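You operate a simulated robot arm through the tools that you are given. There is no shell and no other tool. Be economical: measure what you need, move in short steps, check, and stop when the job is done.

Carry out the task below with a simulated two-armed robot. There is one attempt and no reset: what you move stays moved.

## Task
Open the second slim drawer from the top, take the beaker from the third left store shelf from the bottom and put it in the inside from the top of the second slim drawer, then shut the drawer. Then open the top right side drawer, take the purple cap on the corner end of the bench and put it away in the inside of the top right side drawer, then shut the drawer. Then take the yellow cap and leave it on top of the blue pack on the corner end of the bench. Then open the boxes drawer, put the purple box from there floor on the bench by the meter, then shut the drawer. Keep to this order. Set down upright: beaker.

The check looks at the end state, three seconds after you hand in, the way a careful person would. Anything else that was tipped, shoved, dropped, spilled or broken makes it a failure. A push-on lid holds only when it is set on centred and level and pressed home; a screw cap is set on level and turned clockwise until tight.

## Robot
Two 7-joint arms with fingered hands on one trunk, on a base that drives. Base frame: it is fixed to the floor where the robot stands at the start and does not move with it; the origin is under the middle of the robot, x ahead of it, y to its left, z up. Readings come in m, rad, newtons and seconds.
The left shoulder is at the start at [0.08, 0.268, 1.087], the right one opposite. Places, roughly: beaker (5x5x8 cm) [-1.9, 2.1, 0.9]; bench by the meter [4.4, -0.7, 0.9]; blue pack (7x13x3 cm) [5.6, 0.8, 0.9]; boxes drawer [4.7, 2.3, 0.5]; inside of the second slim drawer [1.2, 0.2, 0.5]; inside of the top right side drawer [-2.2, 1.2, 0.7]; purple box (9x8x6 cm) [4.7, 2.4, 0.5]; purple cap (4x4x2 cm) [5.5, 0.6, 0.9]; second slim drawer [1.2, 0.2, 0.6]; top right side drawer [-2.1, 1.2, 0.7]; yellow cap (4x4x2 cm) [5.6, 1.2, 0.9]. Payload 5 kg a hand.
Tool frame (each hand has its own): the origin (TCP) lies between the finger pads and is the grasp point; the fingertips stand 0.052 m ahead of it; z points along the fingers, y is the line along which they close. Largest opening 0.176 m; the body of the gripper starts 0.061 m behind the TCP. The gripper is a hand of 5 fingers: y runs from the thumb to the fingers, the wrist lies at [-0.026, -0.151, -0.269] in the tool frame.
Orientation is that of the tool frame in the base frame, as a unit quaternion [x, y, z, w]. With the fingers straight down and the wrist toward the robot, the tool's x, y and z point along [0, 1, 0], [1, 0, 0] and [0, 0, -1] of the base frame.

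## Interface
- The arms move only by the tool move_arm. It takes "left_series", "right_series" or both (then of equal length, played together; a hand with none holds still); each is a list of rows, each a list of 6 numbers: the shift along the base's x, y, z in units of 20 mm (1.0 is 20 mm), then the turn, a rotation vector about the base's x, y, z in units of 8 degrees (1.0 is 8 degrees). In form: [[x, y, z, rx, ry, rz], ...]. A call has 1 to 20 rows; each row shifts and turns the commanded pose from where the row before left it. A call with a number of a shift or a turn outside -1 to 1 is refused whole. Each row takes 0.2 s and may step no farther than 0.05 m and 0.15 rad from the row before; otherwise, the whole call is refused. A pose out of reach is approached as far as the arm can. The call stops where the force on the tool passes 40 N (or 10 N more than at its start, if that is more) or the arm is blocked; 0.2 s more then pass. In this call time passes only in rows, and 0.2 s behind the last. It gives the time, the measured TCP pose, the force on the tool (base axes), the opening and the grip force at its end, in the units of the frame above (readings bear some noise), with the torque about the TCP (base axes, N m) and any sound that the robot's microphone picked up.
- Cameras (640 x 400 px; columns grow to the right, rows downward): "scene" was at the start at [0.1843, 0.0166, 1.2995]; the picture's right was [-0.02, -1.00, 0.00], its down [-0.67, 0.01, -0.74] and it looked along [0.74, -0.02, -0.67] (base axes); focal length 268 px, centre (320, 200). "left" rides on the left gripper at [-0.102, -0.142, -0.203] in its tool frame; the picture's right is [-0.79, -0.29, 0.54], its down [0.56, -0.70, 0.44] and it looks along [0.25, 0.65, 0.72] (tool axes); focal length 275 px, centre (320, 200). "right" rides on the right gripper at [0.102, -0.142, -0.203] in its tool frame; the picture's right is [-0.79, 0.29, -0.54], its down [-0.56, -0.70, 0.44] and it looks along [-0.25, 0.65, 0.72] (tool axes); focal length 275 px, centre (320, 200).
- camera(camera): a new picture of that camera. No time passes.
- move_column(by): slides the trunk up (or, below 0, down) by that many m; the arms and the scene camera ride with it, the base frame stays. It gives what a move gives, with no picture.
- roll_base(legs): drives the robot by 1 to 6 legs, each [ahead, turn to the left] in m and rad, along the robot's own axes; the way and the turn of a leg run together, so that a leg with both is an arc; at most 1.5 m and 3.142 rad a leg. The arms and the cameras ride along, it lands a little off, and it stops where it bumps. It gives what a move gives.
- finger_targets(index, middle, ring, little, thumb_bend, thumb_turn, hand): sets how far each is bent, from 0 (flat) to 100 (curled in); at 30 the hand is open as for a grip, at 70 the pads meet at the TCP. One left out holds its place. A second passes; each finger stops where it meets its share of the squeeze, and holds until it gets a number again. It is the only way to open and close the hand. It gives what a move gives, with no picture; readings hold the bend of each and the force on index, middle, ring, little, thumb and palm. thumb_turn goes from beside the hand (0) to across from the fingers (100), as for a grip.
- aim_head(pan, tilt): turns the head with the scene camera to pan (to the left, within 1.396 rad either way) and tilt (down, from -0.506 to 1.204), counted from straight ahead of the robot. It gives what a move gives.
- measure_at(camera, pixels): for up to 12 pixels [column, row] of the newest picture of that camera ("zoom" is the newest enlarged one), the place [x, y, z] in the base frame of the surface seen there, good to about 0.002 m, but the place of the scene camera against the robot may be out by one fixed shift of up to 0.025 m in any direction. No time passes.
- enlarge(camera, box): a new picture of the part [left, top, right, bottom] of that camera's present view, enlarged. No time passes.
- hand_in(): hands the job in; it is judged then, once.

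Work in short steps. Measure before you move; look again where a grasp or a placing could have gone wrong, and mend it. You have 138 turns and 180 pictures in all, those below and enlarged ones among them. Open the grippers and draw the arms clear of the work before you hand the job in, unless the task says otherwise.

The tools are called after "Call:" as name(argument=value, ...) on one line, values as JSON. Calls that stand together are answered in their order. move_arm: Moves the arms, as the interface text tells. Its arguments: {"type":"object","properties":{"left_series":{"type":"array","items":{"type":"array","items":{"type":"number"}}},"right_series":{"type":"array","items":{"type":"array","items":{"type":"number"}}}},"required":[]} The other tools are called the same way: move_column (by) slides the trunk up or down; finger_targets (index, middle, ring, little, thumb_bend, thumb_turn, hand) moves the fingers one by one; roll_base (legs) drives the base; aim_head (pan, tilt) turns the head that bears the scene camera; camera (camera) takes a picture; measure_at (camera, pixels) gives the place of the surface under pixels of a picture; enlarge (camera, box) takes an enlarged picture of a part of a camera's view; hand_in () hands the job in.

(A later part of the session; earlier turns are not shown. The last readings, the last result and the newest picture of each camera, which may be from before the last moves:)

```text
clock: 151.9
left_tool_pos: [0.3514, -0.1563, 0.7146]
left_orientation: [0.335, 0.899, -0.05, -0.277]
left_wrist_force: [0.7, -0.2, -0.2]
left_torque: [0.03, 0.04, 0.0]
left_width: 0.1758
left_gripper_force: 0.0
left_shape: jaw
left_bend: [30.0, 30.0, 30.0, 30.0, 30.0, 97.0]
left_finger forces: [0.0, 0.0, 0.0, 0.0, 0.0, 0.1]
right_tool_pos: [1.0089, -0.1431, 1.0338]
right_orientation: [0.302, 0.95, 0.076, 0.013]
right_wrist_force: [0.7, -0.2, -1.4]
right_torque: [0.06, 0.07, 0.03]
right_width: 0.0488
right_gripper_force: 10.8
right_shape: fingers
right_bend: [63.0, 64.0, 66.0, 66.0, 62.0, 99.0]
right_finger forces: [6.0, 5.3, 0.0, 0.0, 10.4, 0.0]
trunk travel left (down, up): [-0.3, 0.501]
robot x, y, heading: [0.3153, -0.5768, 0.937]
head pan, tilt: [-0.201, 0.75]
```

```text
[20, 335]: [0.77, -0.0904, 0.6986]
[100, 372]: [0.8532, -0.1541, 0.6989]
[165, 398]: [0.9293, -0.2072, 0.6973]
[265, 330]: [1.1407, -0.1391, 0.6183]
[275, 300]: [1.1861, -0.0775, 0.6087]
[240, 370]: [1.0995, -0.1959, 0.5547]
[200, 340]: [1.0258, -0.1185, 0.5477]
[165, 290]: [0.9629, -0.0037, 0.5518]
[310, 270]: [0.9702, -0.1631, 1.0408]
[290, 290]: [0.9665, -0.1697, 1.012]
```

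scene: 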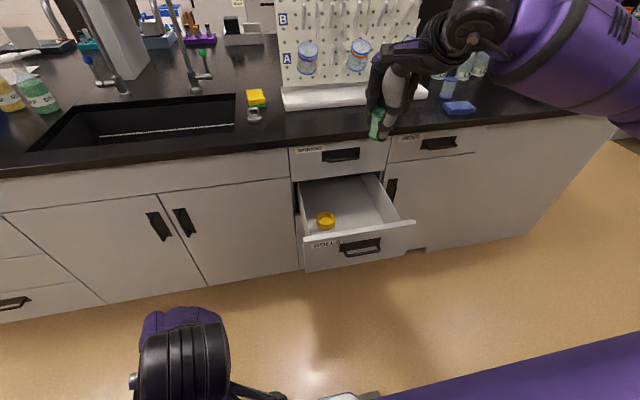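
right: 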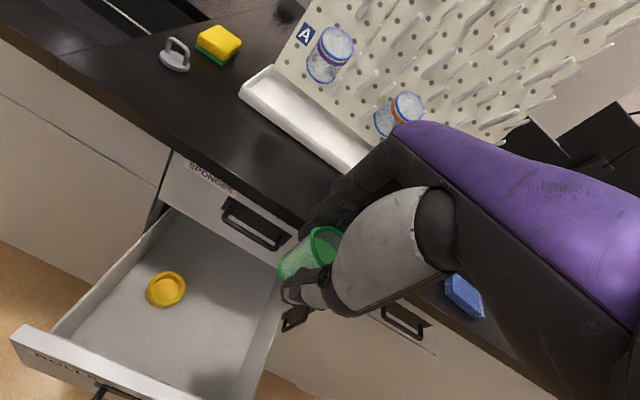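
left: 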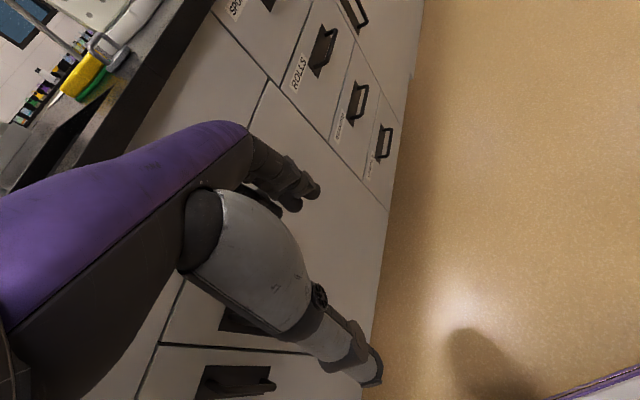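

The spot is clear: panel at f 0.378 and right wall at r 1.005. I'll shift forward 1.5 cm, trim the pitch and descend in stages.

Call:
move_arm(right_series=[[0.2, 0.27, -0.2, -0.08, 0.06, 0], [0.2, 0.27, -0.5, -0.08, 0.06, 0], [0, 0, -1, 0, 0, 0], [0, 0, -1, 0, 0, 0], [0, 0, -1, 0, 0, 0], [0, 0, -1, 0, 0, 0], [0, 0, -1, 0, 0, 0], [0, 0, -1, 0, 0, 0], [0, 0, -1, 0, 0, 0], [0, 0, -1, 0, 0, 0], [0, 0, -1, 0, 0, 0], [0, 0, -1, 0, 0, 0], [0, 0, -1, 0, 0, 0], [0, 0, -1, 0, 0, 0]])

Call:
camera(camera="right")

Call:
camera(camera="scene")

```text
clock: 154.9
left_tool_pos: [0.3513, -0.1561, 0.7146]
left_orientation: [0.335, 0.899, -0.05, -0.277]
left_wrist_force: [0.1, -0.5, 0.0]
left_torque: [0.02, 0.08, 0.0]
left_width: 0.1758
left_gripper_force: 0.0
left_shape: jaw
left_bend: [30.0, 30.0, 30.0, 30.0, 30.0, 97.0]
left_finger forces: [0.0, 0.0, 0.0, 0.1, 0.1, 0.0]
right_tool_pos: [1.0143, -0.1314, 0.7805]
right_orientation: [0.303, 0.951, 0.063, 0.008]
right_wrist_force: [0.0, -0.6, -1.1]
right_torque: [-0.05, 0.09, 0.01]
right_width: 0.0486
right_gripper_force: 10.9
right_shape: fingers
right_bend: [63.0, 64.0, 66.0, 66.0, 62.0, 99.0]
right_finger forces: [6.0, 5.5, 0.1, 0.0, 10.3, 0.0]
trunk travel left (down, up): [-0.3, 0.501]
robot x, y, heading: [0.317, -0.5777, 0.937]
head pan, tilt: [-0.201, 0.75]
```

```text
113 pictures are left
```

right: 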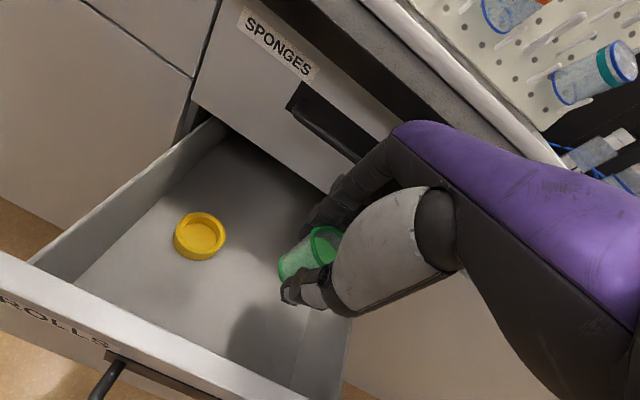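

```text
112 pictures are left
```

scene: 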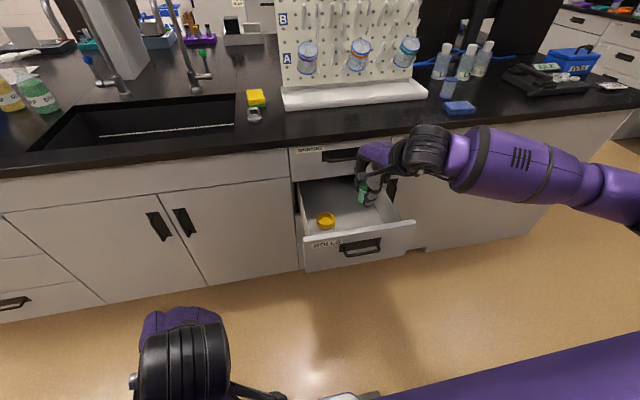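

All is clear. I'll lower to just above the drawer floor and feel for contact.

Call:
move_arm(right_series=[[0, 0, -0.5, 0, 0, 0], [0, 0, -1, 0, 0, 0], [0, 0, -1, 0, 0, 0], [0, 0, -1, 0, 0, 0], [0, 0, -1, 0, 0, 0], [0, 0, -1, 0, 0, 0], [0, 0, -1, 0, 0, 0], [0, 0, -0.7, 0, 0, 0], [0, 0, -0.4, 0, 0, 0]])

Call:
enlarge(camera="right", box=[220, 150, 420, 350])

Call:
enlarge(camera="scene", box=[280, 110, 440, 270])

```text
clock: 156.9
left_tool_pos: [0.3512, -0.157, 0.7148]
left_orientation: [0.334, 0.9, -0.05, -0.276]
left_wrist_force: [-0.3, -0.3, -0.3]
left_torque: [0.02, -0.03, -0.05]
left_width: 0.1758
left_gripper_force: 0.0
left_shape: jaw
left_bend: [30.0, 30.0, 30.0, 30.0, 30.0, 97.0]
left_finger forces: [0.1, 0.0, 0.0, 0.1, 0.0, 0.0]
right_tool_pos: [1.0147, -0.1308, 0.6276]
right_orientation: [0.303, 0.951, 0.063, 0.008]
right_wrist_force: [0.8, -0.5, -0.9]
right_torque: [-0.01, 0.04, 0.02]
right_width: 0.0486
right_gripper_force: 11.2
right_shape: fingers
right_bend: [63.0, 64.0, 66.0, 66.0, 62.0, 99.0]
right_finger forces: [6.2, 5.4, 0.1, 0.1, 10.2, 0.0]
trunk travel left (down, up): [-0.3, 0.501]
robot x, y, heading: [0.3166, -0.5797, 0.941]
head pan, tilt: [-0.201, 0.75]
```

```text
2.00 times, centred on (320, 250) of right
```

zoom: 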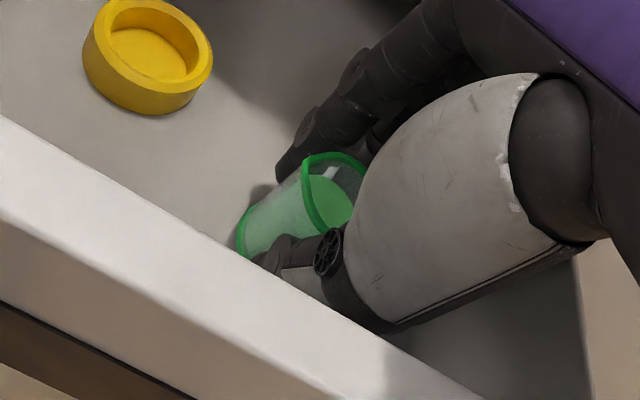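

```text
2.50 times, centred on (360, 190) of scene
```

zoom: 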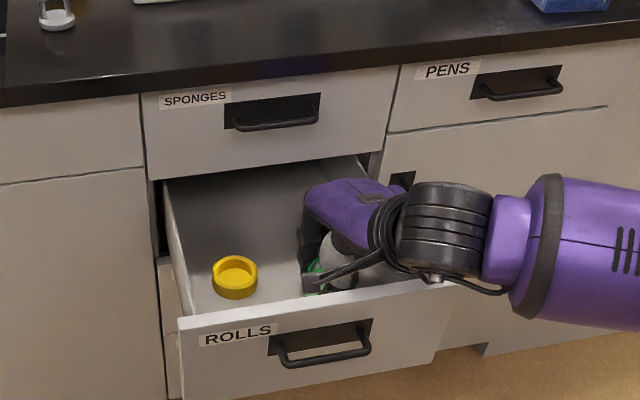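

No contact yet. I'll ease down in 4 mm steps.

Call:
move_arm(right_series=[[0, 0, -0.2, 0, 0, 0], [0, 0, -0.2, 0, 0, 0], [0, 0, -0.15, 0, 0, 0]])

Call:
enlarge(camera="right", box=[250, 200, 350, 300])

Call:
measure_at(camera="right", pixels=[[280, 268], [276, 275], [274, 262], [313, 228], [300, 245]])

```text
clock: 157.7
left_tool_pos: [0.3515, -0.1571, 0.7137]
left_orientation: [0.335, 0.899, -0.051, -0.277]
left_wrist_force: [0.1, -0.2, -0.3]
left_torque: [0.02, 0.03, 0.02]
left_width: 0.1758
left_gripper_force: 0.2
left_shape: jaw
left_bend: [30.0, 30.0, 30.0, 30.0, 30.0, 97.0]
left_finger forces: [0.1, 0.0, 0.0, 0.1, 0.0, 0.0]
right_tool_pos: [1.0146, -0.1314, 0.6204]
right_orientation: [0.304, 0.951, 0.064, 0.008]
right_wrist_force: [-1.0, 0.6, 5.7]
right_torque: [-0.05, 0.06, 0.01]
right_width: 0.0487
right_gripper_force: 12.1
right_shape: fingers
right_bend: [63.0, 64.0, 66.0, 66.0, 62.0, 99.0]
right_finger forces: [6.7, 5.9, 0.0, 0.0, 11.7, 0.1]
trunk travel left (down, up): [-0.3, 0.501]
robot x, y, heading: [0.3146, -0.5754, 0.935]
head pan, tilt: [-0.201, 0.75]
```

```text
4.00 times, centred on (300, 250) of right
```

zoom: 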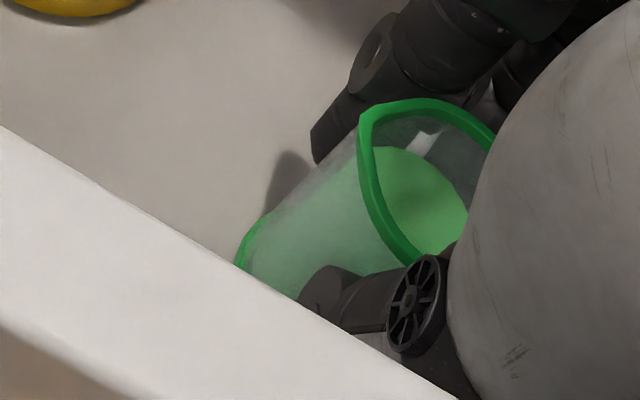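

```text
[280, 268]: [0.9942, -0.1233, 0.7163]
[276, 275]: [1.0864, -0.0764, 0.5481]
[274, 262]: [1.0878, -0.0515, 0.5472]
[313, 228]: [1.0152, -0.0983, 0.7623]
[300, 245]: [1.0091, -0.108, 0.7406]
```

The beaker is down with 5.7 N of contact. I'll release by opening the fingers and thumb moderately, then rise straight up.

Call:
finger_targets(hand="right", index=58, middle=58, ring=58, little=58, thumb_bend=56)

Call:
finger_targets(hand="right", index=50, middle=50, ring=50, little=50, thumb_bend=49)

Call:
move_arm(right_series=[[0, 0, 0.2, 0, 0, 0], [0, 0, 0.5, 0, 0, 0], [0, 0, 0.8, 0, 0, 0], [0, 0, 1, 0, 0, 0], [0, 0, 1, 0, 0, 0], [0, 0, 1, 0, 0, 0], [0, 0, 1, 0, 0, 0]])

Call:
camera(camera="right")

```text
clock: 158.7
left_tool_pos: [0.351, -0.157, 0.7146]
left_orientation: [0.334, 0.9, -0.051, -0.277]
left_wrist_force: [-0.7, -1.0, 0.6]
left_torque: [0.03, -0.05, 0.0]
left_width: 0.176
left_gripper_force: 0.0
left_shape: jaw
left_bend: [30.0, 30.0, 30.0, 30.0, 30.0, 97.0]
left_finger forces: [0.1, 0.0, 0.0, 0.0, 0.1, 0.1]
right_tool_pos: [1.0138, -0.132, 0.6191]
right_orientation: [0.303, 0.951, 0.064, 0.008]
right_wrist_force: [0.0, 0.2, -0.2]
right_torque: [0.0, 0.0, 0.03]
right_width: 0.0706
right_gripper_force: 0.0
right_shape: fingers
right_bend: [57.0, 57.0, 57.0, 57.0, 56.0, 99.0]
right_finger forces: [0.0, 0.0, 0.1, 0.0, 0.0, 0.0]
trunk travel left (down, up): [-0.3, 0.501]
robot x, y, heading: [0.3181, -0.5766, 0.941]
head pan, tilt: [-0.201, 0.75]
```

```text
clock: 159.7
left_tool_pos: [0.3513, -0.1565, 0.7147]
left_orientation: [0.334, 0.9, -0.05, -0.277]
left_wrist_force: [-0.3, -0.1, -0.6]
left_torque: [-0.04, 0.05, -0.02]
left_width: 0.1758
left_gripper_force: 0.0
left_shape: jaw
left_bend: [30.0, 30.0, 30.0, 30.0, 30.0, 97.0]
left_finger forces: [0.0, 0.1, 0.1, 0.0, 0.0, 0.0]
right_tool_pos: [1.0138, -0.1315, 0.6189]
right_orientation: [0.303, 0.951, 0.064, 0.009]
right_wrist_force: [0.4, -0.6, -0.2]
right_torque: [-0.01, 0.0, 0.01]
right_width: 0.1016
right_gripper_force: 0.0
right_shape: fingers
right_bend: [50.0, 50.0, 50.0, 50.0, 49.0, 98.0]
right_finger forces: [0.0, 0.0, 0.0, 0.0, 0.0, 0.0]
trunk travel left (down, up): [-0.3, 0.501]
robot x, y, heading: [0.3154, -0.5769, 0.93]
head pan, tilt: [-0.201, 0.75]
```

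```text
clock: 161.3
left_tool_pos: [0.3516, -0.1573, 0.7144]
left_orientation: [0.335, 0.899, -0.05, -0.277]
left_wrist_force: [-0.4, 0.0, 1.0]
left_torque: [0.0, -0.04, 0.02]
left_width: 0.1759
left_gripper_force: 0.0
left_shape: jaw
left_bend: [30.0, 30.0, 30.0, 30.0, 30.0, 97.0]
left_finger forces: [0.0, 0.0, 0.1, 0.1, 0.0, 0.0]
right_tool_pos: [1.0136, -0.1304, 0.7294]
right_orientation: [0.303, 0.951, 0.064, 0.008]
right_wrist_force: [-0.3, -0.7, -1.1]
right_torque: [0.04, -0.05, 0.01]
right_width: 0.1016
right_gripper_force: 0.1
right_shape: fingers
right_bend: [50.0, 50.0, 50.0, 50.0, 49.0, 98.0]
right_finger forces: [0.0, 0.1, 0.1, 0.0, 0.0, 0.0]
trunk travel left (down, up): [-0.3, 0.501]
robot x, y, heading: [0.3164, -0.5695, 0.935]
head pan, tilt: [-0.201, 0.75]
```

```text
108 pictures are left
```

right: 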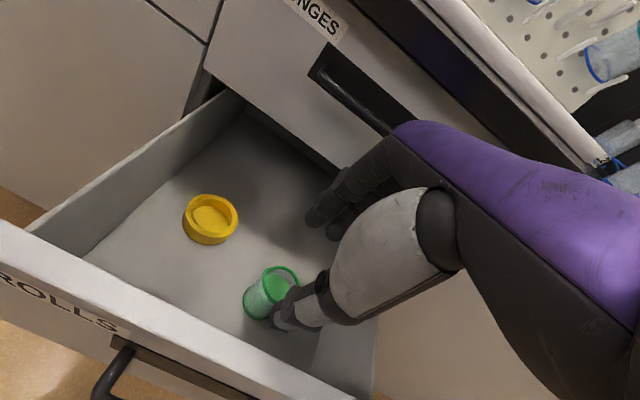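

The beaker stands upright in the drawer. I'll lift the hand clear and back away, then set the fingertips to push the drawer's right part shut.

Call:
move_arm(right_series=[[0, 0, 0.5, 0, 0, 0], [0, 0, 1, 0, 0, 0], [0, 0, 1, 0, 0, 0], [0, 0, 1, 0, 0, 0], [0, 0, 1, 0, 0, 0], [0, 0, 1, 0, 0, 0], [0, 0, 1, 0, 0, 0]])

Call:
roll_base(legs=[[-0.42, 0]])

Call:
move_arm(right_series=[[0.2, -0.15, -0.4, 0.2, -0.15, 0], [0.4, -0.3, -0.8, 0.35, -0.25, 0], [0.4, -0.3, -1, 0.35, -0.25, 0], [0.4, -0.3, -1, 0.3, -0.22, 0], [0.4, -0.3, -1, 0, 0, 0], [0, 0, -1, 0, 0, 0], [0, 0, -1, 0, 0, 0], [0, 0, -1, 0, 0, 0], [0, 0, -1, 0, 0, 0], [0, 0, -1, 0, 0, 0], [0, 0, -0.8, 0, 0, 0]])

Call:
camera(camera="scene")

Call:
camera(camera="right")

```text
clock: 162.9
left_tool_pos: [0.3517, -0.1576, 0.7139]
left_orientation: [0.334, 0.9, -0.05, -0.276]
left_wrist_force: [-0.4, -0.1, 0.6]
left_torque: [0.0, -0.03, 0.01]
left_width: 0.1759
left_gripper_force: 0.2
left_shape: jaw
left_bend: [30.0, 30.0, 30.0, 30.0, 30.0, 97.0]
left_finger forces: [0.0, 0.1, 0.0, 0.0, 0.0, 0.1]
right_tool_pos: [1.0142, -0.1335, 0.8584]
right_orientation: [0.303, 0.951, 0.064, 0.008]
right_wrist_force: [-1.2, -0.7, -0.2]
right_torque: [0.02, -0.1, -0.02]
right_width: 0.1014
right_gripper_force: 0.1
right_shape: fingers
right_bend: [50.0, 50.0, 50.0, 50.0, 49.0, 98.0]
right_finger forces: [0.1, 0.1, 0.0, 0.1, 0.0, 0.0]
trunk travel left (down, up): [-0.3, 0.501]
robot x, y, heading: [0.3158, -0.576, 0.937]
head pan, tilt: [-0.201, 0.75]
```

```text
clock: 166.2
left_tool_pos: [0.0999, -0.4979, 0.7147]
left_orientation: [0.332, 0.9, -0.051, -0.277]
left_wrist_force: [-0.4, -0.2, 0.3]
left_torque: [0.03, -0.01, -0.01]
left_width: 0.1758
left_gripper_force: 0.1
left_shape: jaw
left_bend: [30.0, 30.0, 30.0, 30.0, 30.0, 98.0]
left_finger forces: [0.0, 0.0, 0.0, 0.0, 0.0, 0.0]
right_tool_pos: [0.7628, -0.471, 0.8583]
right_orientation: [0.3, 0.952, 0.064, 0.008]
right_wrist_force: [-0.4, -0.5, 0.0]
right_torque: [-0.02, -0.03, 0.0]
right_width: 0.1017
right_gripper_force: 0.0
right_shape: fingers
right_bend: [50.0, 50.0, 50.0, 50.0, 49.0, 98.0]
right_finger forces: [0.1, 0.0, 0.0, 0.1, 0.1, 0.0]
trunk travel left (down, up): [-0.3, 0.501]
robot x, y, heading: [0.0669, -0.9178, 0.938]
head pan, tilt: [-0.201, 0.75]
```

```text
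clock: 168.6
left_tool_pos: [0.0976, -0.507, 0.714]
left_orientation: [0.335, 0.897, -0.049, -0.283]
left_wrist_force: [-0.8, 0.1, 0.5]
left_torque: [0.01, -0.02, 0.0]
left_width: 0.1758
left_gripper_force: 0.1
left_shape: jaw
left_bend: [30.0, 30.0, 30.0, 30.0, 30.0, 97.0]
left_finger forces: [0.0, 0.0, 0.0, 0.1, 0.1, 0.1]
right_tool_pos: [0.7942, -0.5085, 0.7651]
right_orientation: [0.295, 0.941, 0.164, 0.04]
right_wrist_force: [0.0, 0.1, -0.1]
right_torque: [0.04, 0.0, -0.04]
right_width: 0.1019
right_gripper_force: 0.1
right_shape: fingers
right_bend: [50.0, 50.0, 50.0, 50.0, 49.0, 98.0]
right_finger forces: [0.0, 0.0, 0.0, 0.0, 0.0, 0.0]
right hand out of reach, approached as far as the arm can: row 7, 8, 9, 10, 11
trunk travel left (down, up): [-0.3, 0.501]
robot x, y, heading: [0.0639, -0.9189, 0.936]
head pan, tilt: [-0.201, 0.75]
```

```text
107 pictures are left
```

scene: 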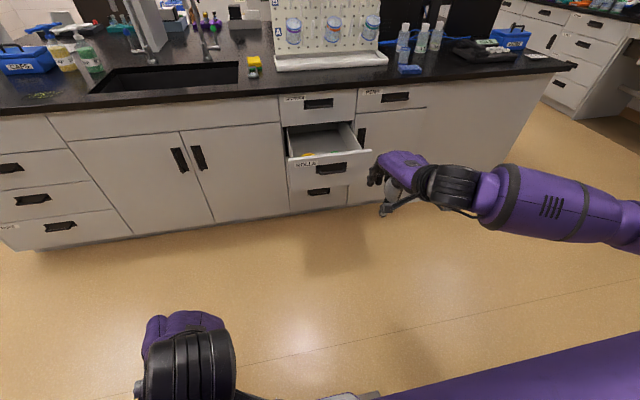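

```text
106 pictures are left
```

right: 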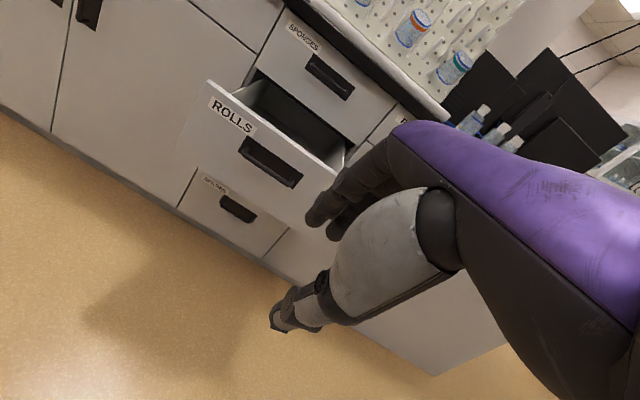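

The hand is at r 0.94 but too high at z 0.765. I'll lower the trunk by 0.11 m, then drive forward to push the panel.

Call:
move_column(by=-0.11)

Call:
roll_base(legs=[[0.3, 0]])

Call:
camera(camera="right")

Call:
camera(camera="scene")

```text
clock: 170.1
left_tool_pos: [0.0849, -0.5229, 0.5754]
left_orientation: [0.345, 0.886, -0.096, -0.295]
left_wrist_force: [0.3, 0.8, 0.0]
left_torque: [0.03, -0.04, -0.02]
left_width: 0.176
left_gripper_force: 0.0
left_shape: jaw
left_bend: [30.0, 30.0, 30.0, 30.0, 30.0, 97.0]
left_finger forces: [0.0, 0.0, 0.1, 0.0, 0.0, 0.0]
right_tool_pos: [0.7885, -0.5157, 0.6074]
right_orientation: [0.296, 0.946, 0.131, 0.029]
right_wrist_force: [0.1, -0.2, 0.9]
right_torque: [-0.03, -0.03, 0.0]
right_width: 0.1016
right_gripper_force: 0.0
right_shape: fingers
right_bend: [50.0, 50.0, 50.0, 50.0, 49.0, 98.0]
right_finger forces: [0.1, 0.2, 0.0, 0.0, 0.1, 0.0]
trunk travel left (down, up): [-0.19, 0.611]
robot x, y, heading: [0.0714, -0.9189, 0.942]
head pan, tilt: [-0.201, 0.75]
```

```text
clock: 172.7
left_tool_pos: [0.2679, -0.276, 0.5732]
left_orientation: [0.347, 0.885, -0.095, -0.295]
left_wrist_force: [1.2, 0.2, -0.3]
left_torque: [0.01, -0.01, 0.01]
left_width: 0.1758
left_gripper_force: 0.2
left_shape: jaw
left_bend: [30.0, 30.0, 30.0, 30.0, 30.0, 98.0]
left_finger forces: [0.1, 0.0, 0.1, 0.1, 0.1, 0.0]
right_tool_pos: [0.9721, -0.2746, 0.6061]
right_orientation: [0.299, 0.945, 0.129, 0.029]
right_wrist_force: [-0.3, -0.2, -0.4]
right_torque: [0.02, 0.01, -0.01]
right_width: 0.1021
right_gripper_force: 0.1
right_shape: fingers
right_bend: [50.0, 50.0, 50.0, 50.0, 49.0, 98.0]
right_finger forces: [0.1, 0.0, 0.1, 0.0, 0.1, 0.0]
trunk travel left (down, up): [-0.19, 0.611]
robot x, y, heading: [0.2476, -0.6711, 0.936]
head pan, tilt: [-0.201, 0.75]
```

```text
105 pictures are left
```

right: 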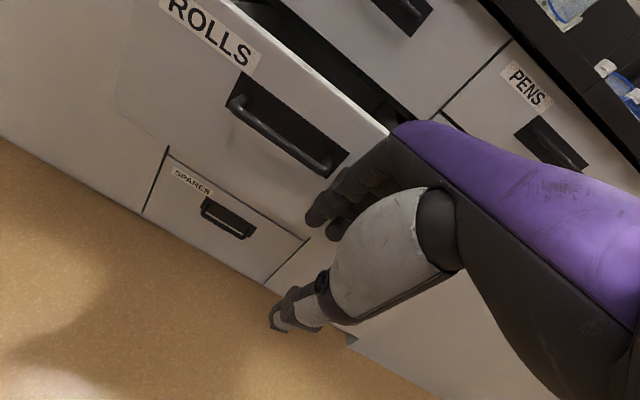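

```text
104 pictures are left
```

scene: 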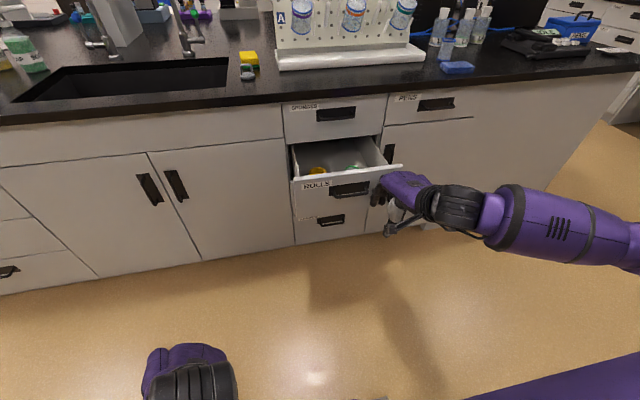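

The fingertips are just about at the panel beside the handle. I'll drive 0.2 m further to push the drawer in.

Call:
roll_base(legs=[[0.1, 0], [0.1, 0]])

Call:
camera(camera="right")

```text
clock: 174.9
left_tool_pos: [0.3838, -0.1248, 0.5737]
left_orientation: [0.349, 0.883, -0.093, -0.299]
left_wrist_force: [0.4, -1.1, -0.2]
left_torque: [0.05, -0.02, -0.03]
left_width: 0.176
left_gripper_force: 0.0
left_shape: jaw
left_bend: [30.0, 30.0, 30.0, 30.0, 30.0, 97.0]
left_finger forces: [0.0, 0.0, 0.0, 0.0, 0.1, 0.1]
right_tool_pos: [1.0863, -0.1204, 0.6146]
right_orientation: [0.301, 0.944, 0.135, 0.031]
right_wrist_force: [-0.9, -0.3, 0.4]
right_torque: [0.05, 0.0, -0.01]
right_width: 0.1018
right_gripper_force: 0.1
right_shape: fingers
right_bend: [50.0, 50.0, 50.0, 50.0, 49.0, 98.0]
right_finger forces: [0.0, 0.0, 0.1, 0.0, 0.1, 0.0]
trunk travel left (down, up): [-0.19, 0.611]
robot x, y, heading: [0.3651, -0.5092, 0.928]
head pan, tilt: [-0.201, 0.75]
```

```text
103 pictures are left
```

right: 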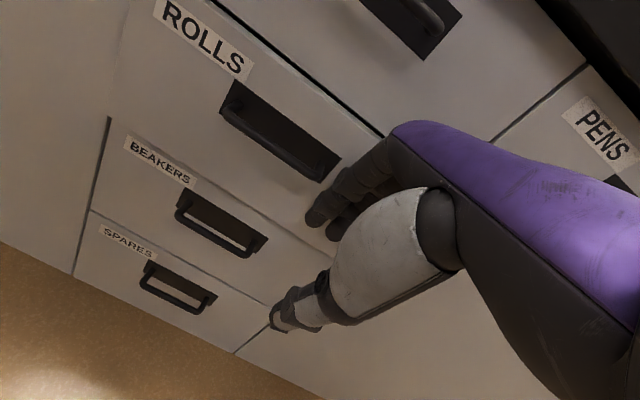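

Nearly closed. I'll press the last bit with the arm and check whether the front is flush.

Call:
move_arm(right_series=[[0.15, 0.2, 0, 0, 0, 0], [0.25, 0.35, 0, 0, 0, 0], [0.25, 0.35, 0, 0, 0, 0], [0.25, 0.35, 0, 0, 0, 0], [0.25, 0.35, 0, 0, 0, 0], [0.25, 0.35, 0, 0, 0, 0]])

Call:
enlarge(camera="right", box=[80, 0, 400, 200])

Call:
measure_at(camera="zoom", pixels=[[140, 150], [370, 250], [250, 30], [110, 320], [480, 280], [430, 60]])

```text
clock: 176.0
left_tool_pos: [0.3798, -0.1406, 0.5723]
left_orientation: [0.353, 0.879, -0.086, -0.308]
left_wrist_force: [-0.4, -0.7, 1.0]
left_torque: [0.1, -0.14, -0.06]
left_width: 0.1757
left_gripper_force: 0.1
left_shape: jaw
left_bend: [30.0, 30.0, 30.0, 30.0, 30.0, 97.0]
left_finger forces: [0.0, 0.0, 0.0, 0.0, 0.0, 0.0]
right_tool_pos: [1.0931, -0.1078, 0.6376]
right_orientation: [0.298, 0.943, 0.148, 0.035]
right_wrist_force: [0.6, -2.7, 2.1]
right_torque: [0.07, -0.08, -0.06]
right_width: 0.1019
right_gripper_force: 0.0
right_shape: fingers
right_bend: [50.0, 50.0, 50.0, 50.0, 49.0, 98.0]
right_finger forces: [0.1, 0.0, 0.1, 0.0, 0.1, 0.1]
trunk travel left (down, up): [-0.19, 0.611]
robot x, y, heading: [0.3613, -0.5094, 0.936]
head pan, tilt: [-0.201, 0.75]
stopped in row 5 (right hand): the force on the tool passed its limit at 47 N (the readings are from after the stop); the commanded pose is now the measured one
```

```text
2.00 times, centred on (240, 100) of right
```

zoom: 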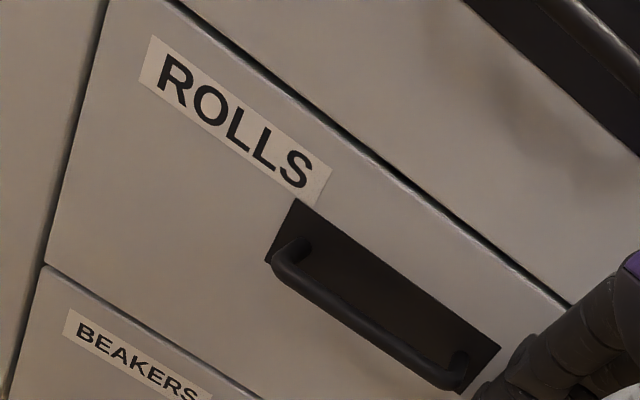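

```text
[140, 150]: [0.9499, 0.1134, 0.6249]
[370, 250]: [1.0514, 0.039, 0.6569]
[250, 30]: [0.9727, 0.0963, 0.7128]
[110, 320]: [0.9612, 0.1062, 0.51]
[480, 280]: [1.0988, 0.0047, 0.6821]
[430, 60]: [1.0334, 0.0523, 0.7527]
```

All fronts read f ≈ 0.648, so the ROLLS drawer is shut flush. Next I'll back off, set the right hand to the index hook posture and drive to the side bench.

Call:
roll_base(legs=[[-0.5, 0]])

Call:
finger_targets(hand="right", index=60, middle=90, ring=90, little=90, thumb_bend=30)

Call:
move_arm(right_series=[[0, 0, 0.5, 0, 0, 0], [0, 0, 1, 0, 0, 0], [0, 0, 1, 0, 0, 0], [0, 0, 1, 0, 0, 0], [0, 0, 1, 0, 0, 0], [0, 0, 1, 0.2, -0.15, 0], [0, 0, 1, 0.3, -0.2, 0], [0, 0, 1, 0.3, -0.2, 0], [0, 0, 1, 0.3, -0.2, 0], [0, 0, 1, 0.2, -0.15, 0], [0, 0, 1, 0, 0, 0], [0, 0, 1, 0, 0, 0]])

Call:
roll_base(legs=[[0, 1.446], [0.85, 0], [0.85, 0], [0, 0.132]])

Call:
aim_head(pan=-0.2, tilt=0.55)

Call:
camera(camera="scene")

Call:
camera(camera="right")

```text
clock: 179.9
left_tool_pos: [0.0847, -0.5385, 0.5736]
left_orientation: [0.356, 0.878, -0.085, -0.308]
left_wrist_force: [-0.5, -0.2, -0.1]
left_torque: [-0.02, -0.02, 0.05]
left_width: 0.1762
left_gripper_force: 0.0
left_shape: jaw
left_bend: [30.0, 30.0, 30.0, 30.0, 30.0, 98.0]
left_finger forces: [0.0, 0.0, 0.0, 0.0, 0.0, 0.0]
right_tool_pos: [0.7986, -0.5127, 0.6351]
right_orientation: [0.302, 0.941, 0.147, 0.036]
right_wrist_force: [-0.7, 0.3, 1.1]
right_torque: [-0.01, -0.05, 0.01]
right_width: 0.102
right_gripper_force: 0.1
right_shape: fingers
right_bend: [50.0, 50.0, 50.0, 50.0, 49.0, 98.0]
right_finger forces: [0.0, 0.0, 0.1, 0.0, 0.0, 0.0]
trunk travel left (down, up): [-0.19, 0.611]
robot x, y, heading: [0.0636, -0.9092, 0.929]
head pan, tilt: [-0.201, 0.75]
```

```text
clock: 180.9
left_tool_pos: [0.0807, -0.5472, 0.5735]
left_orientation: [0.359, 0.876, -0.081, -0.313]
left_wrist_force: [0.3, 0.3, 0.1]
left_torque: [-0.03, 0.05, 0.0]
left_width: 0.176
left_gripper_force: 0.0
left_shape: jaw
left_bend: [30.0, 30.0, 30.0, 30.0, 30.0, 97.0]
left_finger forces: [0.0, 0.0, 0.0, 0.0, 0.0, 0.0]
right_tool_pos: [0.7929, -0.5185, 0.6467]
right_orientation: [0.302, 0.94, 0.154, 0.037]
right_wrist_force: [0.2, 0.4, -0.9]
right_torque: [0.03, 0.01, -0.01]
right_width: 0.1213
right_gripper_force: 0.0
right_shape: fingers
right_bend: [60.0, 90.0, 90.0, 90.0, 30.0, 96.0]
right_finger forces: [0.0, 0.0, 0.0, 0.0, 0.0, 0.0]
trunk travel left (down, up): [-0.19, 0.611]
robot x, y, heading: [0.0663, -0.9117, 0.927]
head pan, tilt: [-0.201, 0.75]
```

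```text
clock: 183.5
left_tool_pos: [0.082, -0.5463, 0.5731]
left_orientation: [0.358, 0.876, -0.082, -0.313]
left_wrist_force: [0.0, 0.6, 0.7]
left_torque: [-0.01, -0.01, 0.03]
left_width: 0.1757
left_gripper_force: 0.1
left_shape: jaw
left_bend: [30.0, 30.0, 30.0, 30.0, 30.0, 97.0]
left_finger forces: [0.1, 0.0, 0.0, 0.0, 0.0, 0.0]
right_tool_pos: [0.794, -0.5194, 0.8768]
right_orientation: [0.294, 0.918, 0.256, 0.07]
right_wrist_force: [-0.9, -0.4, -0.6]
right_torque: [0.01, -0.05, -0.02]
right_width: 0.1214
right_gripper_force: 0.0
right_shape: fingers
right_bend: [60.0, 90.0, 90.0, 90.0, 30.0, 96.0]
right_finger forces: [0.0, 0.0, 0.0, 0.1, 0.0, 0.0]
trunk travel left (down, up): [-0.19, 0.611]
robot x, y, heading: [0.066, -0.9124, 0.925]
head pan, tilt: [-0.201, 0.75]
```

```text
clock: 201.4
left_tool_pos: [-1.5182, 0.2592, 0.574]
left_orientation: [-0.375, 0.869, -0.279, -0.161]
left_wrist_force: [-4.0, -7.2, -3.5]
left_torque: [0.4, -0.24, 0.33]
left_width: 0.1761
left_gripper_force: 0.1
left_shape: jaw
left_bend: [30.0, 30.0, 30.0, 30.0, 30.0, 98.0]
left_finger forces: [0.1, 0.1, 0.1, 0.0, 0.0, 0.0]
right_tool_pos: [-1.559, 0.9697, 0.8736]
right_orientation: [-0.449, 0.853, 0.229, -0.134]
right_wrist_force: [1.2, 4.4, -3.9]
right_torque: [-0.32, 0.31, 0.35]
right_width: 0.1216
right_gripper_force: 0.1
right_shape: fingers
right_bend: [60.0, 90.0, 90.0, 90.0, 30.0, 96.0]
right_finger forces: [0.1, 0.0, 0.0, 0.0, 0.0, 0.0]
trunk travel left (down, up): [-0.19, 0.611]
robot x, y, heading: [-1.1534, 0.2507, 2.515]
head pan, tilt: [-0.201, 0.75]
```

```text
clock: 202.1
left_tool_pos: [-1.5119, 0.2569, 0.5734]
left_orientation: [-0.372, 0.869, -0.28, -0.167]
left_wrist_force: [0.4, -0.2, -0.3]
left_torque: [-0.05, 0.0, -0.01]
left_width: 0.1759
left_gripper_force: 0.0
left_shape: jaw
left_bend: [30.0, 30.0, 30.0, 30.0, 30.0, 97.0]
left_finger forces: [0.0, 0.0, 0.1, 0.0, 0.1, 0.1]
right_tool_pos: [-1.5495, 0.965, 0.8842]
right_orientation: [-0.449, 0.851, 0.235, -0.136]
right_wrist_force: [0.4, -0.4, -0.3]
right_torque: [-0.02, 0.02, 0.04]
right_width: 0.1218
right_gripper_force: 0.0
right_shape: fingers
right_bend: [60.0, 90.0, 90.0, 90.0, 30.0, 96.0]
right_finger forces: [0.1, 0.0, 0.0, 0.0, 0.0, 0.0]
trunk travel left (down, up): [-0.19, 0.611]
robot x, y, heading: [-1.1553, 0.2489, 2.514]
head pan, tilt: [-0.201, 0.55]
```

```text
101 pictures are left
```

scene: 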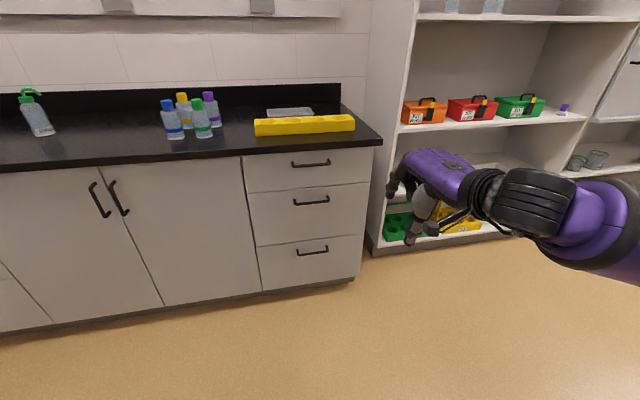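

```text
100 pictures are left
```

right: 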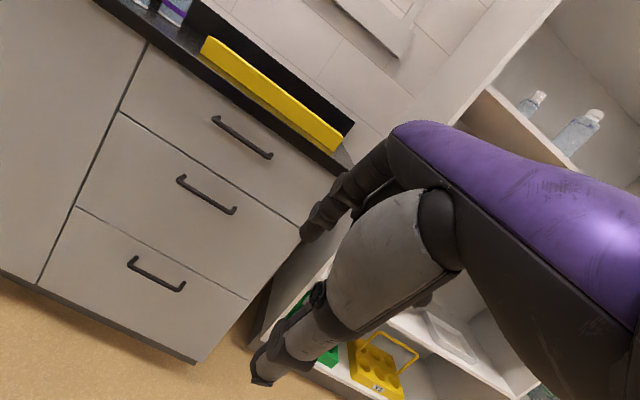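

The top drawer handle is at (243,137) in the right camera. I'll measure the bar, face, bench edge and fingertip.

Call:
enlarge(camera="right", box=[160, 60, 360, 260])

Call:
measure_at(camera="right", pixels=[[214, 121], [240, 141], [265, 155], [225, 150], [260, 130], [285, 150], [195, 75], [250, 112], [310, 150], [306, 235], [318, 215], [335, 195]])

```text
2.00 times, centred on (260, 160) of right
```

zoom: 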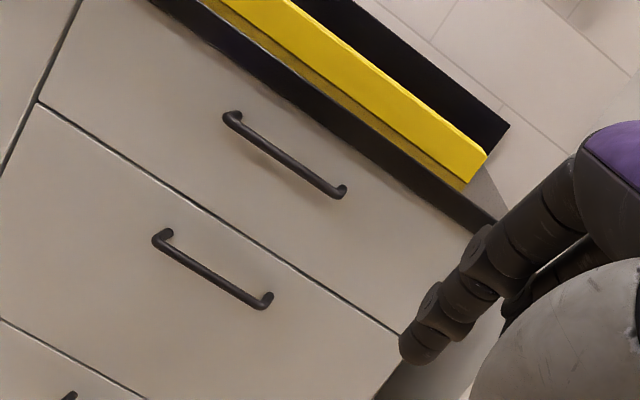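

```text
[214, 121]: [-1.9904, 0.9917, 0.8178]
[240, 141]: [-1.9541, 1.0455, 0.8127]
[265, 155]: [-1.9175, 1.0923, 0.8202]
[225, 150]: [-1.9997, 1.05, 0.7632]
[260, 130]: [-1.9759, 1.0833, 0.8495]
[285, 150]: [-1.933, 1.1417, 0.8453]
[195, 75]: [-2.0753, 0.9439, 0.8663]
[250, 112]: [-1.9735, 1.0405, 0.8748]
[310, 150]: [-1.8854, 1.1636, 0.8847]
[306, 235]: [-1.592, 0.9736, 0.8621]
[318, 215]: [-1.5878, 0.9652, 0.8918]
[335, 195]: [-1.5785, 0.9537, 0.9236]
```

Bar: d 2.199, t -0.306, z 0.816; face 2.235; but the bench edge overhangs to d 2.209, so the finger must slide in along a slant. I'll shift sideways, add a little pitch and drive in 0.29 m.

Call:
move_arm(right_series=[[-0.3, -0.4, 0.1, 0, 0, 0], [-0.61, -0.84, 0.1, 0, 0, 0], [-0.61, -0.84, 0.1, 0.1, 0.13, 0], [-0.61, -0.84, 0.1, 0.1, 0.13, 0], [-0.61, -0.84, 0.1, 0.1, 0.14, 0], [-0.61, -0.84, 0, 0, 0, 0], [-0.61, -0.84, 0, 0, 0, 0], [-0.61, -0.84, 0, 0, 0, 0], [-0.4, -0.5, 0, 0, 0, 0]])

Call:
roll_base(legs=[[0.27, 0]])

Call:
enlarge(camera="right", box=[180, 80, 380, 280])

```text
clock: 204.1
left_tool_pos: [-1.5127, 0.2555, 0.5727]
left_orientation: [-0.372, 0.869, -0.279, -0.166]
left_wrist_force: [0.1, 0.6, -0.5]
left_torque: [-0.05, -0.04, 0.0]
left_width: 0.176
left_gripper_force: 0.0
left_shape: jaw
left_bend: [30.0, 30.0, 30.0, 30.0, 30.0, 97.0]
left_finger forces: [0.0, 0.0, 0.0, 0.0, 0.0, 0.1]
right_tool_pos: [-1.6493, 0.8302, 0.895]
right_orientation: [-0.444, 0.843, 0.264, -0.149]
right_wrist_force: [-0.2, 0.8, -0.3]
right_torque: [-0.05, 0.0, 0.03]
right_width: 0.1211
right_gripper_force: 0.1
right_shape: fingers
right_bend: [60.0, 90.0, 90.0, 90.0, 30.0, 96.0]
right_finger forces: [0.0, 0.1, 0.1, 0.1, 0.1, 0.0]
trunk travel left (down, up): [-0.19, 0.611]
robot x, y, heading: [-1.1521, 0.2512, 2.514]
head pan, tilt: [-0.201, 0.55]
```

```text
clock: 206.5
left_tool_pos: [-1.735, 0.419, 0.5737]
left_orientation: [-0.37, 0.87, -0.279, -0.167]
left_wrist_force: [0.1, -0.6, 0.1]
left_torque: [0.02, 0.03, -0.03]
left_width: 0.1762
left_gripper_force: 0.0
left_shape: jaw
left_bend: [30.0, 30.0, 30.0, 30.0, 30.0, 98.0]
left_finger forces: [0.0, 0.0, 0.0, 0.0, 0.0, 0.0]
right_tool_pos: [-1.8689, 0.9938, 0.8948]
right_orientation: [-0.443, 0.843, 0.266, -0.15]
right_wrist_force: [-0.1, 0.4, 0.3]
right_torque: [0.02, -0.06, 0.02]
right_width: 0.1211
right_gripper_force: 0.1
right_shape: fingers
right_bend: [60.0, 90.0, 90.0, 90.0, 30.0, 96.0]
right_finger forces: [0.1, 0.1, 0.0, 0.0, 0.0, 0.1]
trunk travel left (down, up): [-0.19, 0.611]
robot x, y, heading: [-1.3753, 0.4136, 2.508]
head pan, tilt: [-0.201, 0.55]
```

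```text
2.00 times, centred on (280, 180) of right
```

zoom: 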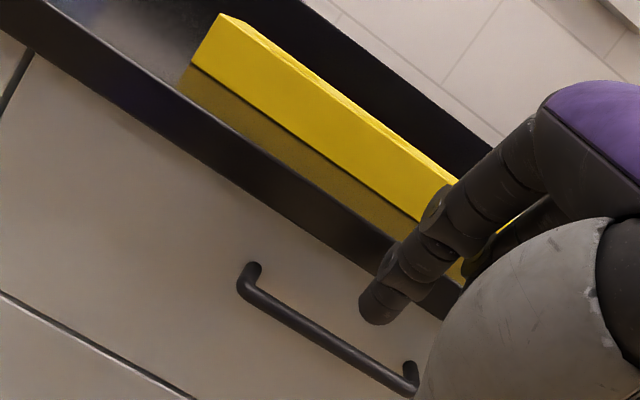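

Call:
measure_at(camera="zoom", pixels=[[368, 310], [385, 322], [390, 285], [430, 220], [320, 335], [270, 300], [390, 378], [300, 220], [250, 180], [230, 250], [360, 240]])

```text
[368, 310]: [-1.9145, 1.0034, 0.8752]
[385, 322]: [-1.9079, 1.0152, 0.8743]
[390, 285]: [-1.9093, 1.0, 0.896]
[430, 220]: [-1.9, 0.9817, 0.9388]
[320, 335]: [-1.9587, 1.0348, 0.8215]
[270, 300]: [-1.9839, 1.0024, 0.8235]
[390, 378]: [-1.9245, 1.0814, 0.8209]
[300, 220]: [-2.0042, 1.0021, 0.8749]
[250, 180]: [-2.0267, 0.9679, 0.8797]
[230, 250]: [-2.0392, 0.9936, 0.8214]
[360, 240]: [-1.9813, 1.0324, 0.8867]
```

The tip is at d 2.139, z 0.866, well aligned with the bar. I'll move in 4.5 cm, then slide down and forward along the finger's lean.

Call:
move_arm(right_series=[[-0.3, 0.22, -0.1, 0, 0, 0], [-0.5, 0.36, -0.15, 0, 0, 0], [-0.55, 0.4, -0.15, 0, 0, 0], [-0.47, 0.34, -0.15, 0, 0, 0], [-0.175, 0.127, -0.475, 0, 0, 0], [-0.175, 0.127, -0.475, 0, 0, 0], [-0.175, 0.127, -0.475, 0, 0, 0], [-0.175, 0.127, -0.475, 0, 0, 0], [-0.175, 0.127, -0.475, 0, 0, 0], [-0.175, 0.127, -0.475, 0, 0, 0]])

Call:
enlarge(camera="right", box=[180, 80, 380, 280])

```text
clock: 208.7
left_tool_pos: [-1.7272, 0.4159, 0.5736]
left_orientation: [-0.369, 0.87, -0.278, -0.172]
left_wrist_force: [-0.1, 0.5, 0.2]
left_torque: [0.0, 0.09, -0.01]
left_width: 0.176
left_gripper_force: 0.0
left_shape: jaw
left_bend: [30.0, 30.0, 30.0, 30.0, 30.0, 97.0]
left_finger forces: [0.1, 0.0, 0.1, 0.1, 0.1, 0.0]
right_tool_pos: [-1.9167, 1.0289, 0.8367]
right_orientation: [-0.442, 0.841, 0.27, -0.153]
right_wrist_force: [-2.3, 0.1, 3.6]
right_torque: [0.08, 0.24, 0.03]
right_width: 0.1267
right_gripper_force: 2.0
right_shape: fingers
right_bend: [58.0, 90.0, 90.0, 90.0, 30.0, 96.0]
right_finger forces: [4.4, 0.0, 0.0, 0.0, 0.1, 0.0]
trunk travel left (down, up): [-0.19, 0.611]
robot x, y, heading: [-1.3732, 0.414, 2.511]
head pan, tilt: [-0.201, 0.55]
```

```text
2.00 times, centred on (280, 180) of right
```

zoom: 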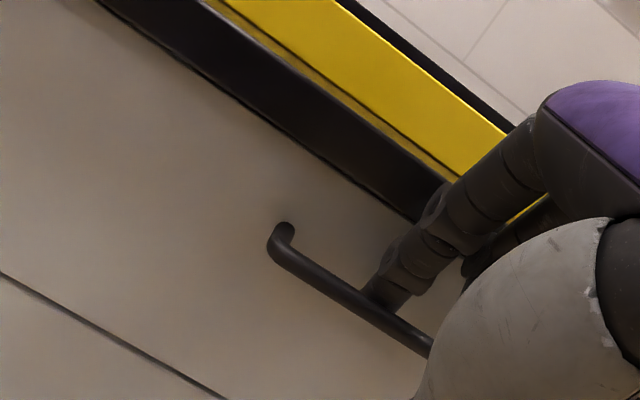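

The index is behind the bar. I'll go 1.2 cm deeper, curl it slightly and pull.

Call:
move_arm(right_series=[[-0.1, 0.07, -0.4, 0, 0, 0], [0, 0, -0.3, 0, 0, 0]])

Call:
finger_targets(hand="right", index=66)

Call:
move_arm(right_series=[[0.15, -0.1, 0, 0, 0, 0], [0.25, -0.18, 0, 0, 0, 0], [0.4, -0.29, 0, 0, 0, 0], [0.5, -0.36, 0, 0, 0, 0], [0.5, -0.36, 0, 0, 0, 0], [0.5, -0.36, 0, 0, 0, 0], [0.5, -0.36, 0, 0, 0, 0], [0.5, -0.36, 0, 0, 0, 0]])

Call:
camera(camera="right")

```text
clock: 209.3
left_tool_pos: [-1.727, 0.4166, 0.5731]
left_orientation: [-0.368, 0.87, -0.279, -0.173]
left_wrist_force: [0.5, 0.2, -0.3]
left_torque: [-0.01, -0.02, -0.01]
left_width: 0.1758
left_gripper_force: 0.1
left_shape: jaw
left_bend: [30.0, 30.0, 30.0, 30.0, 30.0, 97.0]
left_finger forces: [0.0, 0.0, 0.0, 0.0, 0.0, 0.0]
right_tool_pos: [-1.9195, 1.0283, 0.8219]
right_orientation: [-0.441, 0.842, 0.272, -0.152]
right_wrist_force: [-1.6, -0.7, 3.2]
right_torque: [0.04, 0.17, -0.01]
right_width: 0.1257
right_gripper_force: 1.3
right_shape: fingers
right_bend: [58.0, 90.0, 90.0, 90.0, 30.0, 96.0]
right_finger forces: [3.3, 0.0, 0.1, 0.0, 0.1, 0.0]
trunk travel left (down, up): [-0.19, 0.611]
robot x, y, heading: [-1.3726, 0.4133, 2.512]
head pan, tilt: [-0.201, 0.55]
```

```text
clock: 210.3
left_tool_pos: [-1.7261, 0.4168, 0.5723]
left_orientation: [-0.367, 0.87, -0.279, -0.173]
left_wrist_force: [0.2, 0.9, -0.6]
left_torque: [0.0, 0.01, 0.05]
left_width: 0.1758
left_gripper_force: 0.0
left_shape: jaw
left_bend: [30.0, 30.0, 30.0, 30.0, 30.0, 97.0]
left_finger forces: [0.1, 0.1, 0.1, 0.0, 0.1, 0.0]
right_tool_pos: [-1.9192, 1.0301, 0.8223]
right_orientation: [-0.441, 0.842, 0.271, -0.152]
right_wrist_force: [0.5, 0.3, -0.9]
right_torque: [0.01, -0.02, 0.03]
right_width: 0.1067
right_gripper_force: 0.5
right_shape: fingers
right_bend: [67.0, 90.0, 90.0, 90.0, 30.0, 96.0]
right_finger forces: [1.1, 0.0, 0.0, 0.0, 0.0, 0.0]
trunk travel left (down, up): [-0.19, 0.611]
robot x, y, heading: [-1.3771, 0.4129, 2.513]
head pan, tilt: [-0.201, 0.55]
```

```text
clock: 212.1
left_tool_pos: [-1.7264, 0.4179, 0.5729]
left_orientation: [-0.368, 0.87, -0.278, -0.174]
left_wrist_force: [0.0, 0.4, -0.4]
left_torque: [-0.03, -0.02, 0.01]
left_width: 0.1759
left_gripper_force: 0.1
left_shape: jaw
left_bend: [30.0, 30.0, 30.0, 30.0, 30.0, 97.0]
left_finger forces: [0.1, 0.0, 0.0, 0.1, 0.0, 0.0]
right_tool_pos: [-1.8521, 0.9805, 0.8225]
right_orientation: [-0.442, 0.841, 0.272, -0.153]
right_wrist_force: [-0.4, 0.1, 0.5]
right_torque: [-0.02, 0.0, -0.01]
right_width: 0.1086
right_gripper_force: 0.1
right_shape: fingers
right_bend: [66.0, 90.0, 90.0, 90.0, 30.0, 96.0]
right_finger forces: [0.2, 0.1, 0.1, 0.0, 0.1, 0.2]
trunk travel left (down, up): [-0.19, 0.611]
robot x, y, heading: [-1.3753, 0.4143, 2.509]
head pan, tilt: [-0.201, 0.55]
```

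```text
96 pictures are left
```

right: 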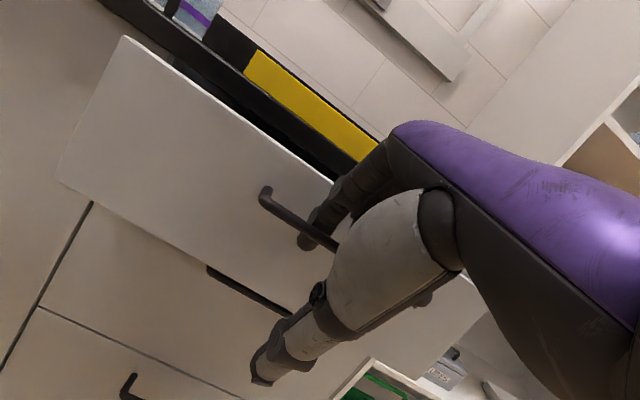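

The drawer is opening and the finger is well hooked. I'll drive back 0.2 m to open it further.

Call:
roll_base(legs=[[-0.2, 0]])

Call:
camera(camera="right")

```text
clock: 214.1
left_tool_pos: [-1.5676, 0.2989, 0.5732]
left_orientation: [-0.369, 0.87, -0.278, -0.172]
left_wrist_force: [-1.0, -0.8, 0.3]
left_torque: [0.01, 0.01, -0.01]
left_width: 0.176
left_gripper_force: 0.0
left_shape: jaw
left_bend: [30.0, 30.0, 30.0, 30.0, 30.0, 97.0]
left_finger forces: [0.0, 0.1, 0.0, 0.1, 0.0, 0.1]
right_tool_pos: [-1.6933, 0.8641, 0.8224]
right_orientation: [-0.443, 0.841, 0.27, -0.152]
right_wrist_force: [-0.9, -0.2, 0.4]
right_torque: [-0.01, -0.02, -0.02]
right_width: 0.1091
right_gripper_force: 0.5
right_shape: fingers
right_bend: [66.0, 90.0, 90.0, 90.0, 30.0, 96.0]
right_finger forces: [0.3, 0.0, 0.1, 0.1, 0.0, 0.1]
trunk travel left (down, up): [-0.19, 0.611]
robot x, y, heading: [-1.2169, 0.2969, 2.511]
head pan, tilt: [-0.201, 0.55]
```

```text
95 pictures are left
```

right: 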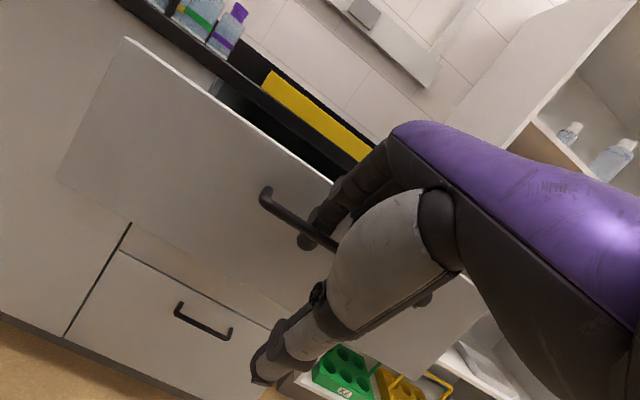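

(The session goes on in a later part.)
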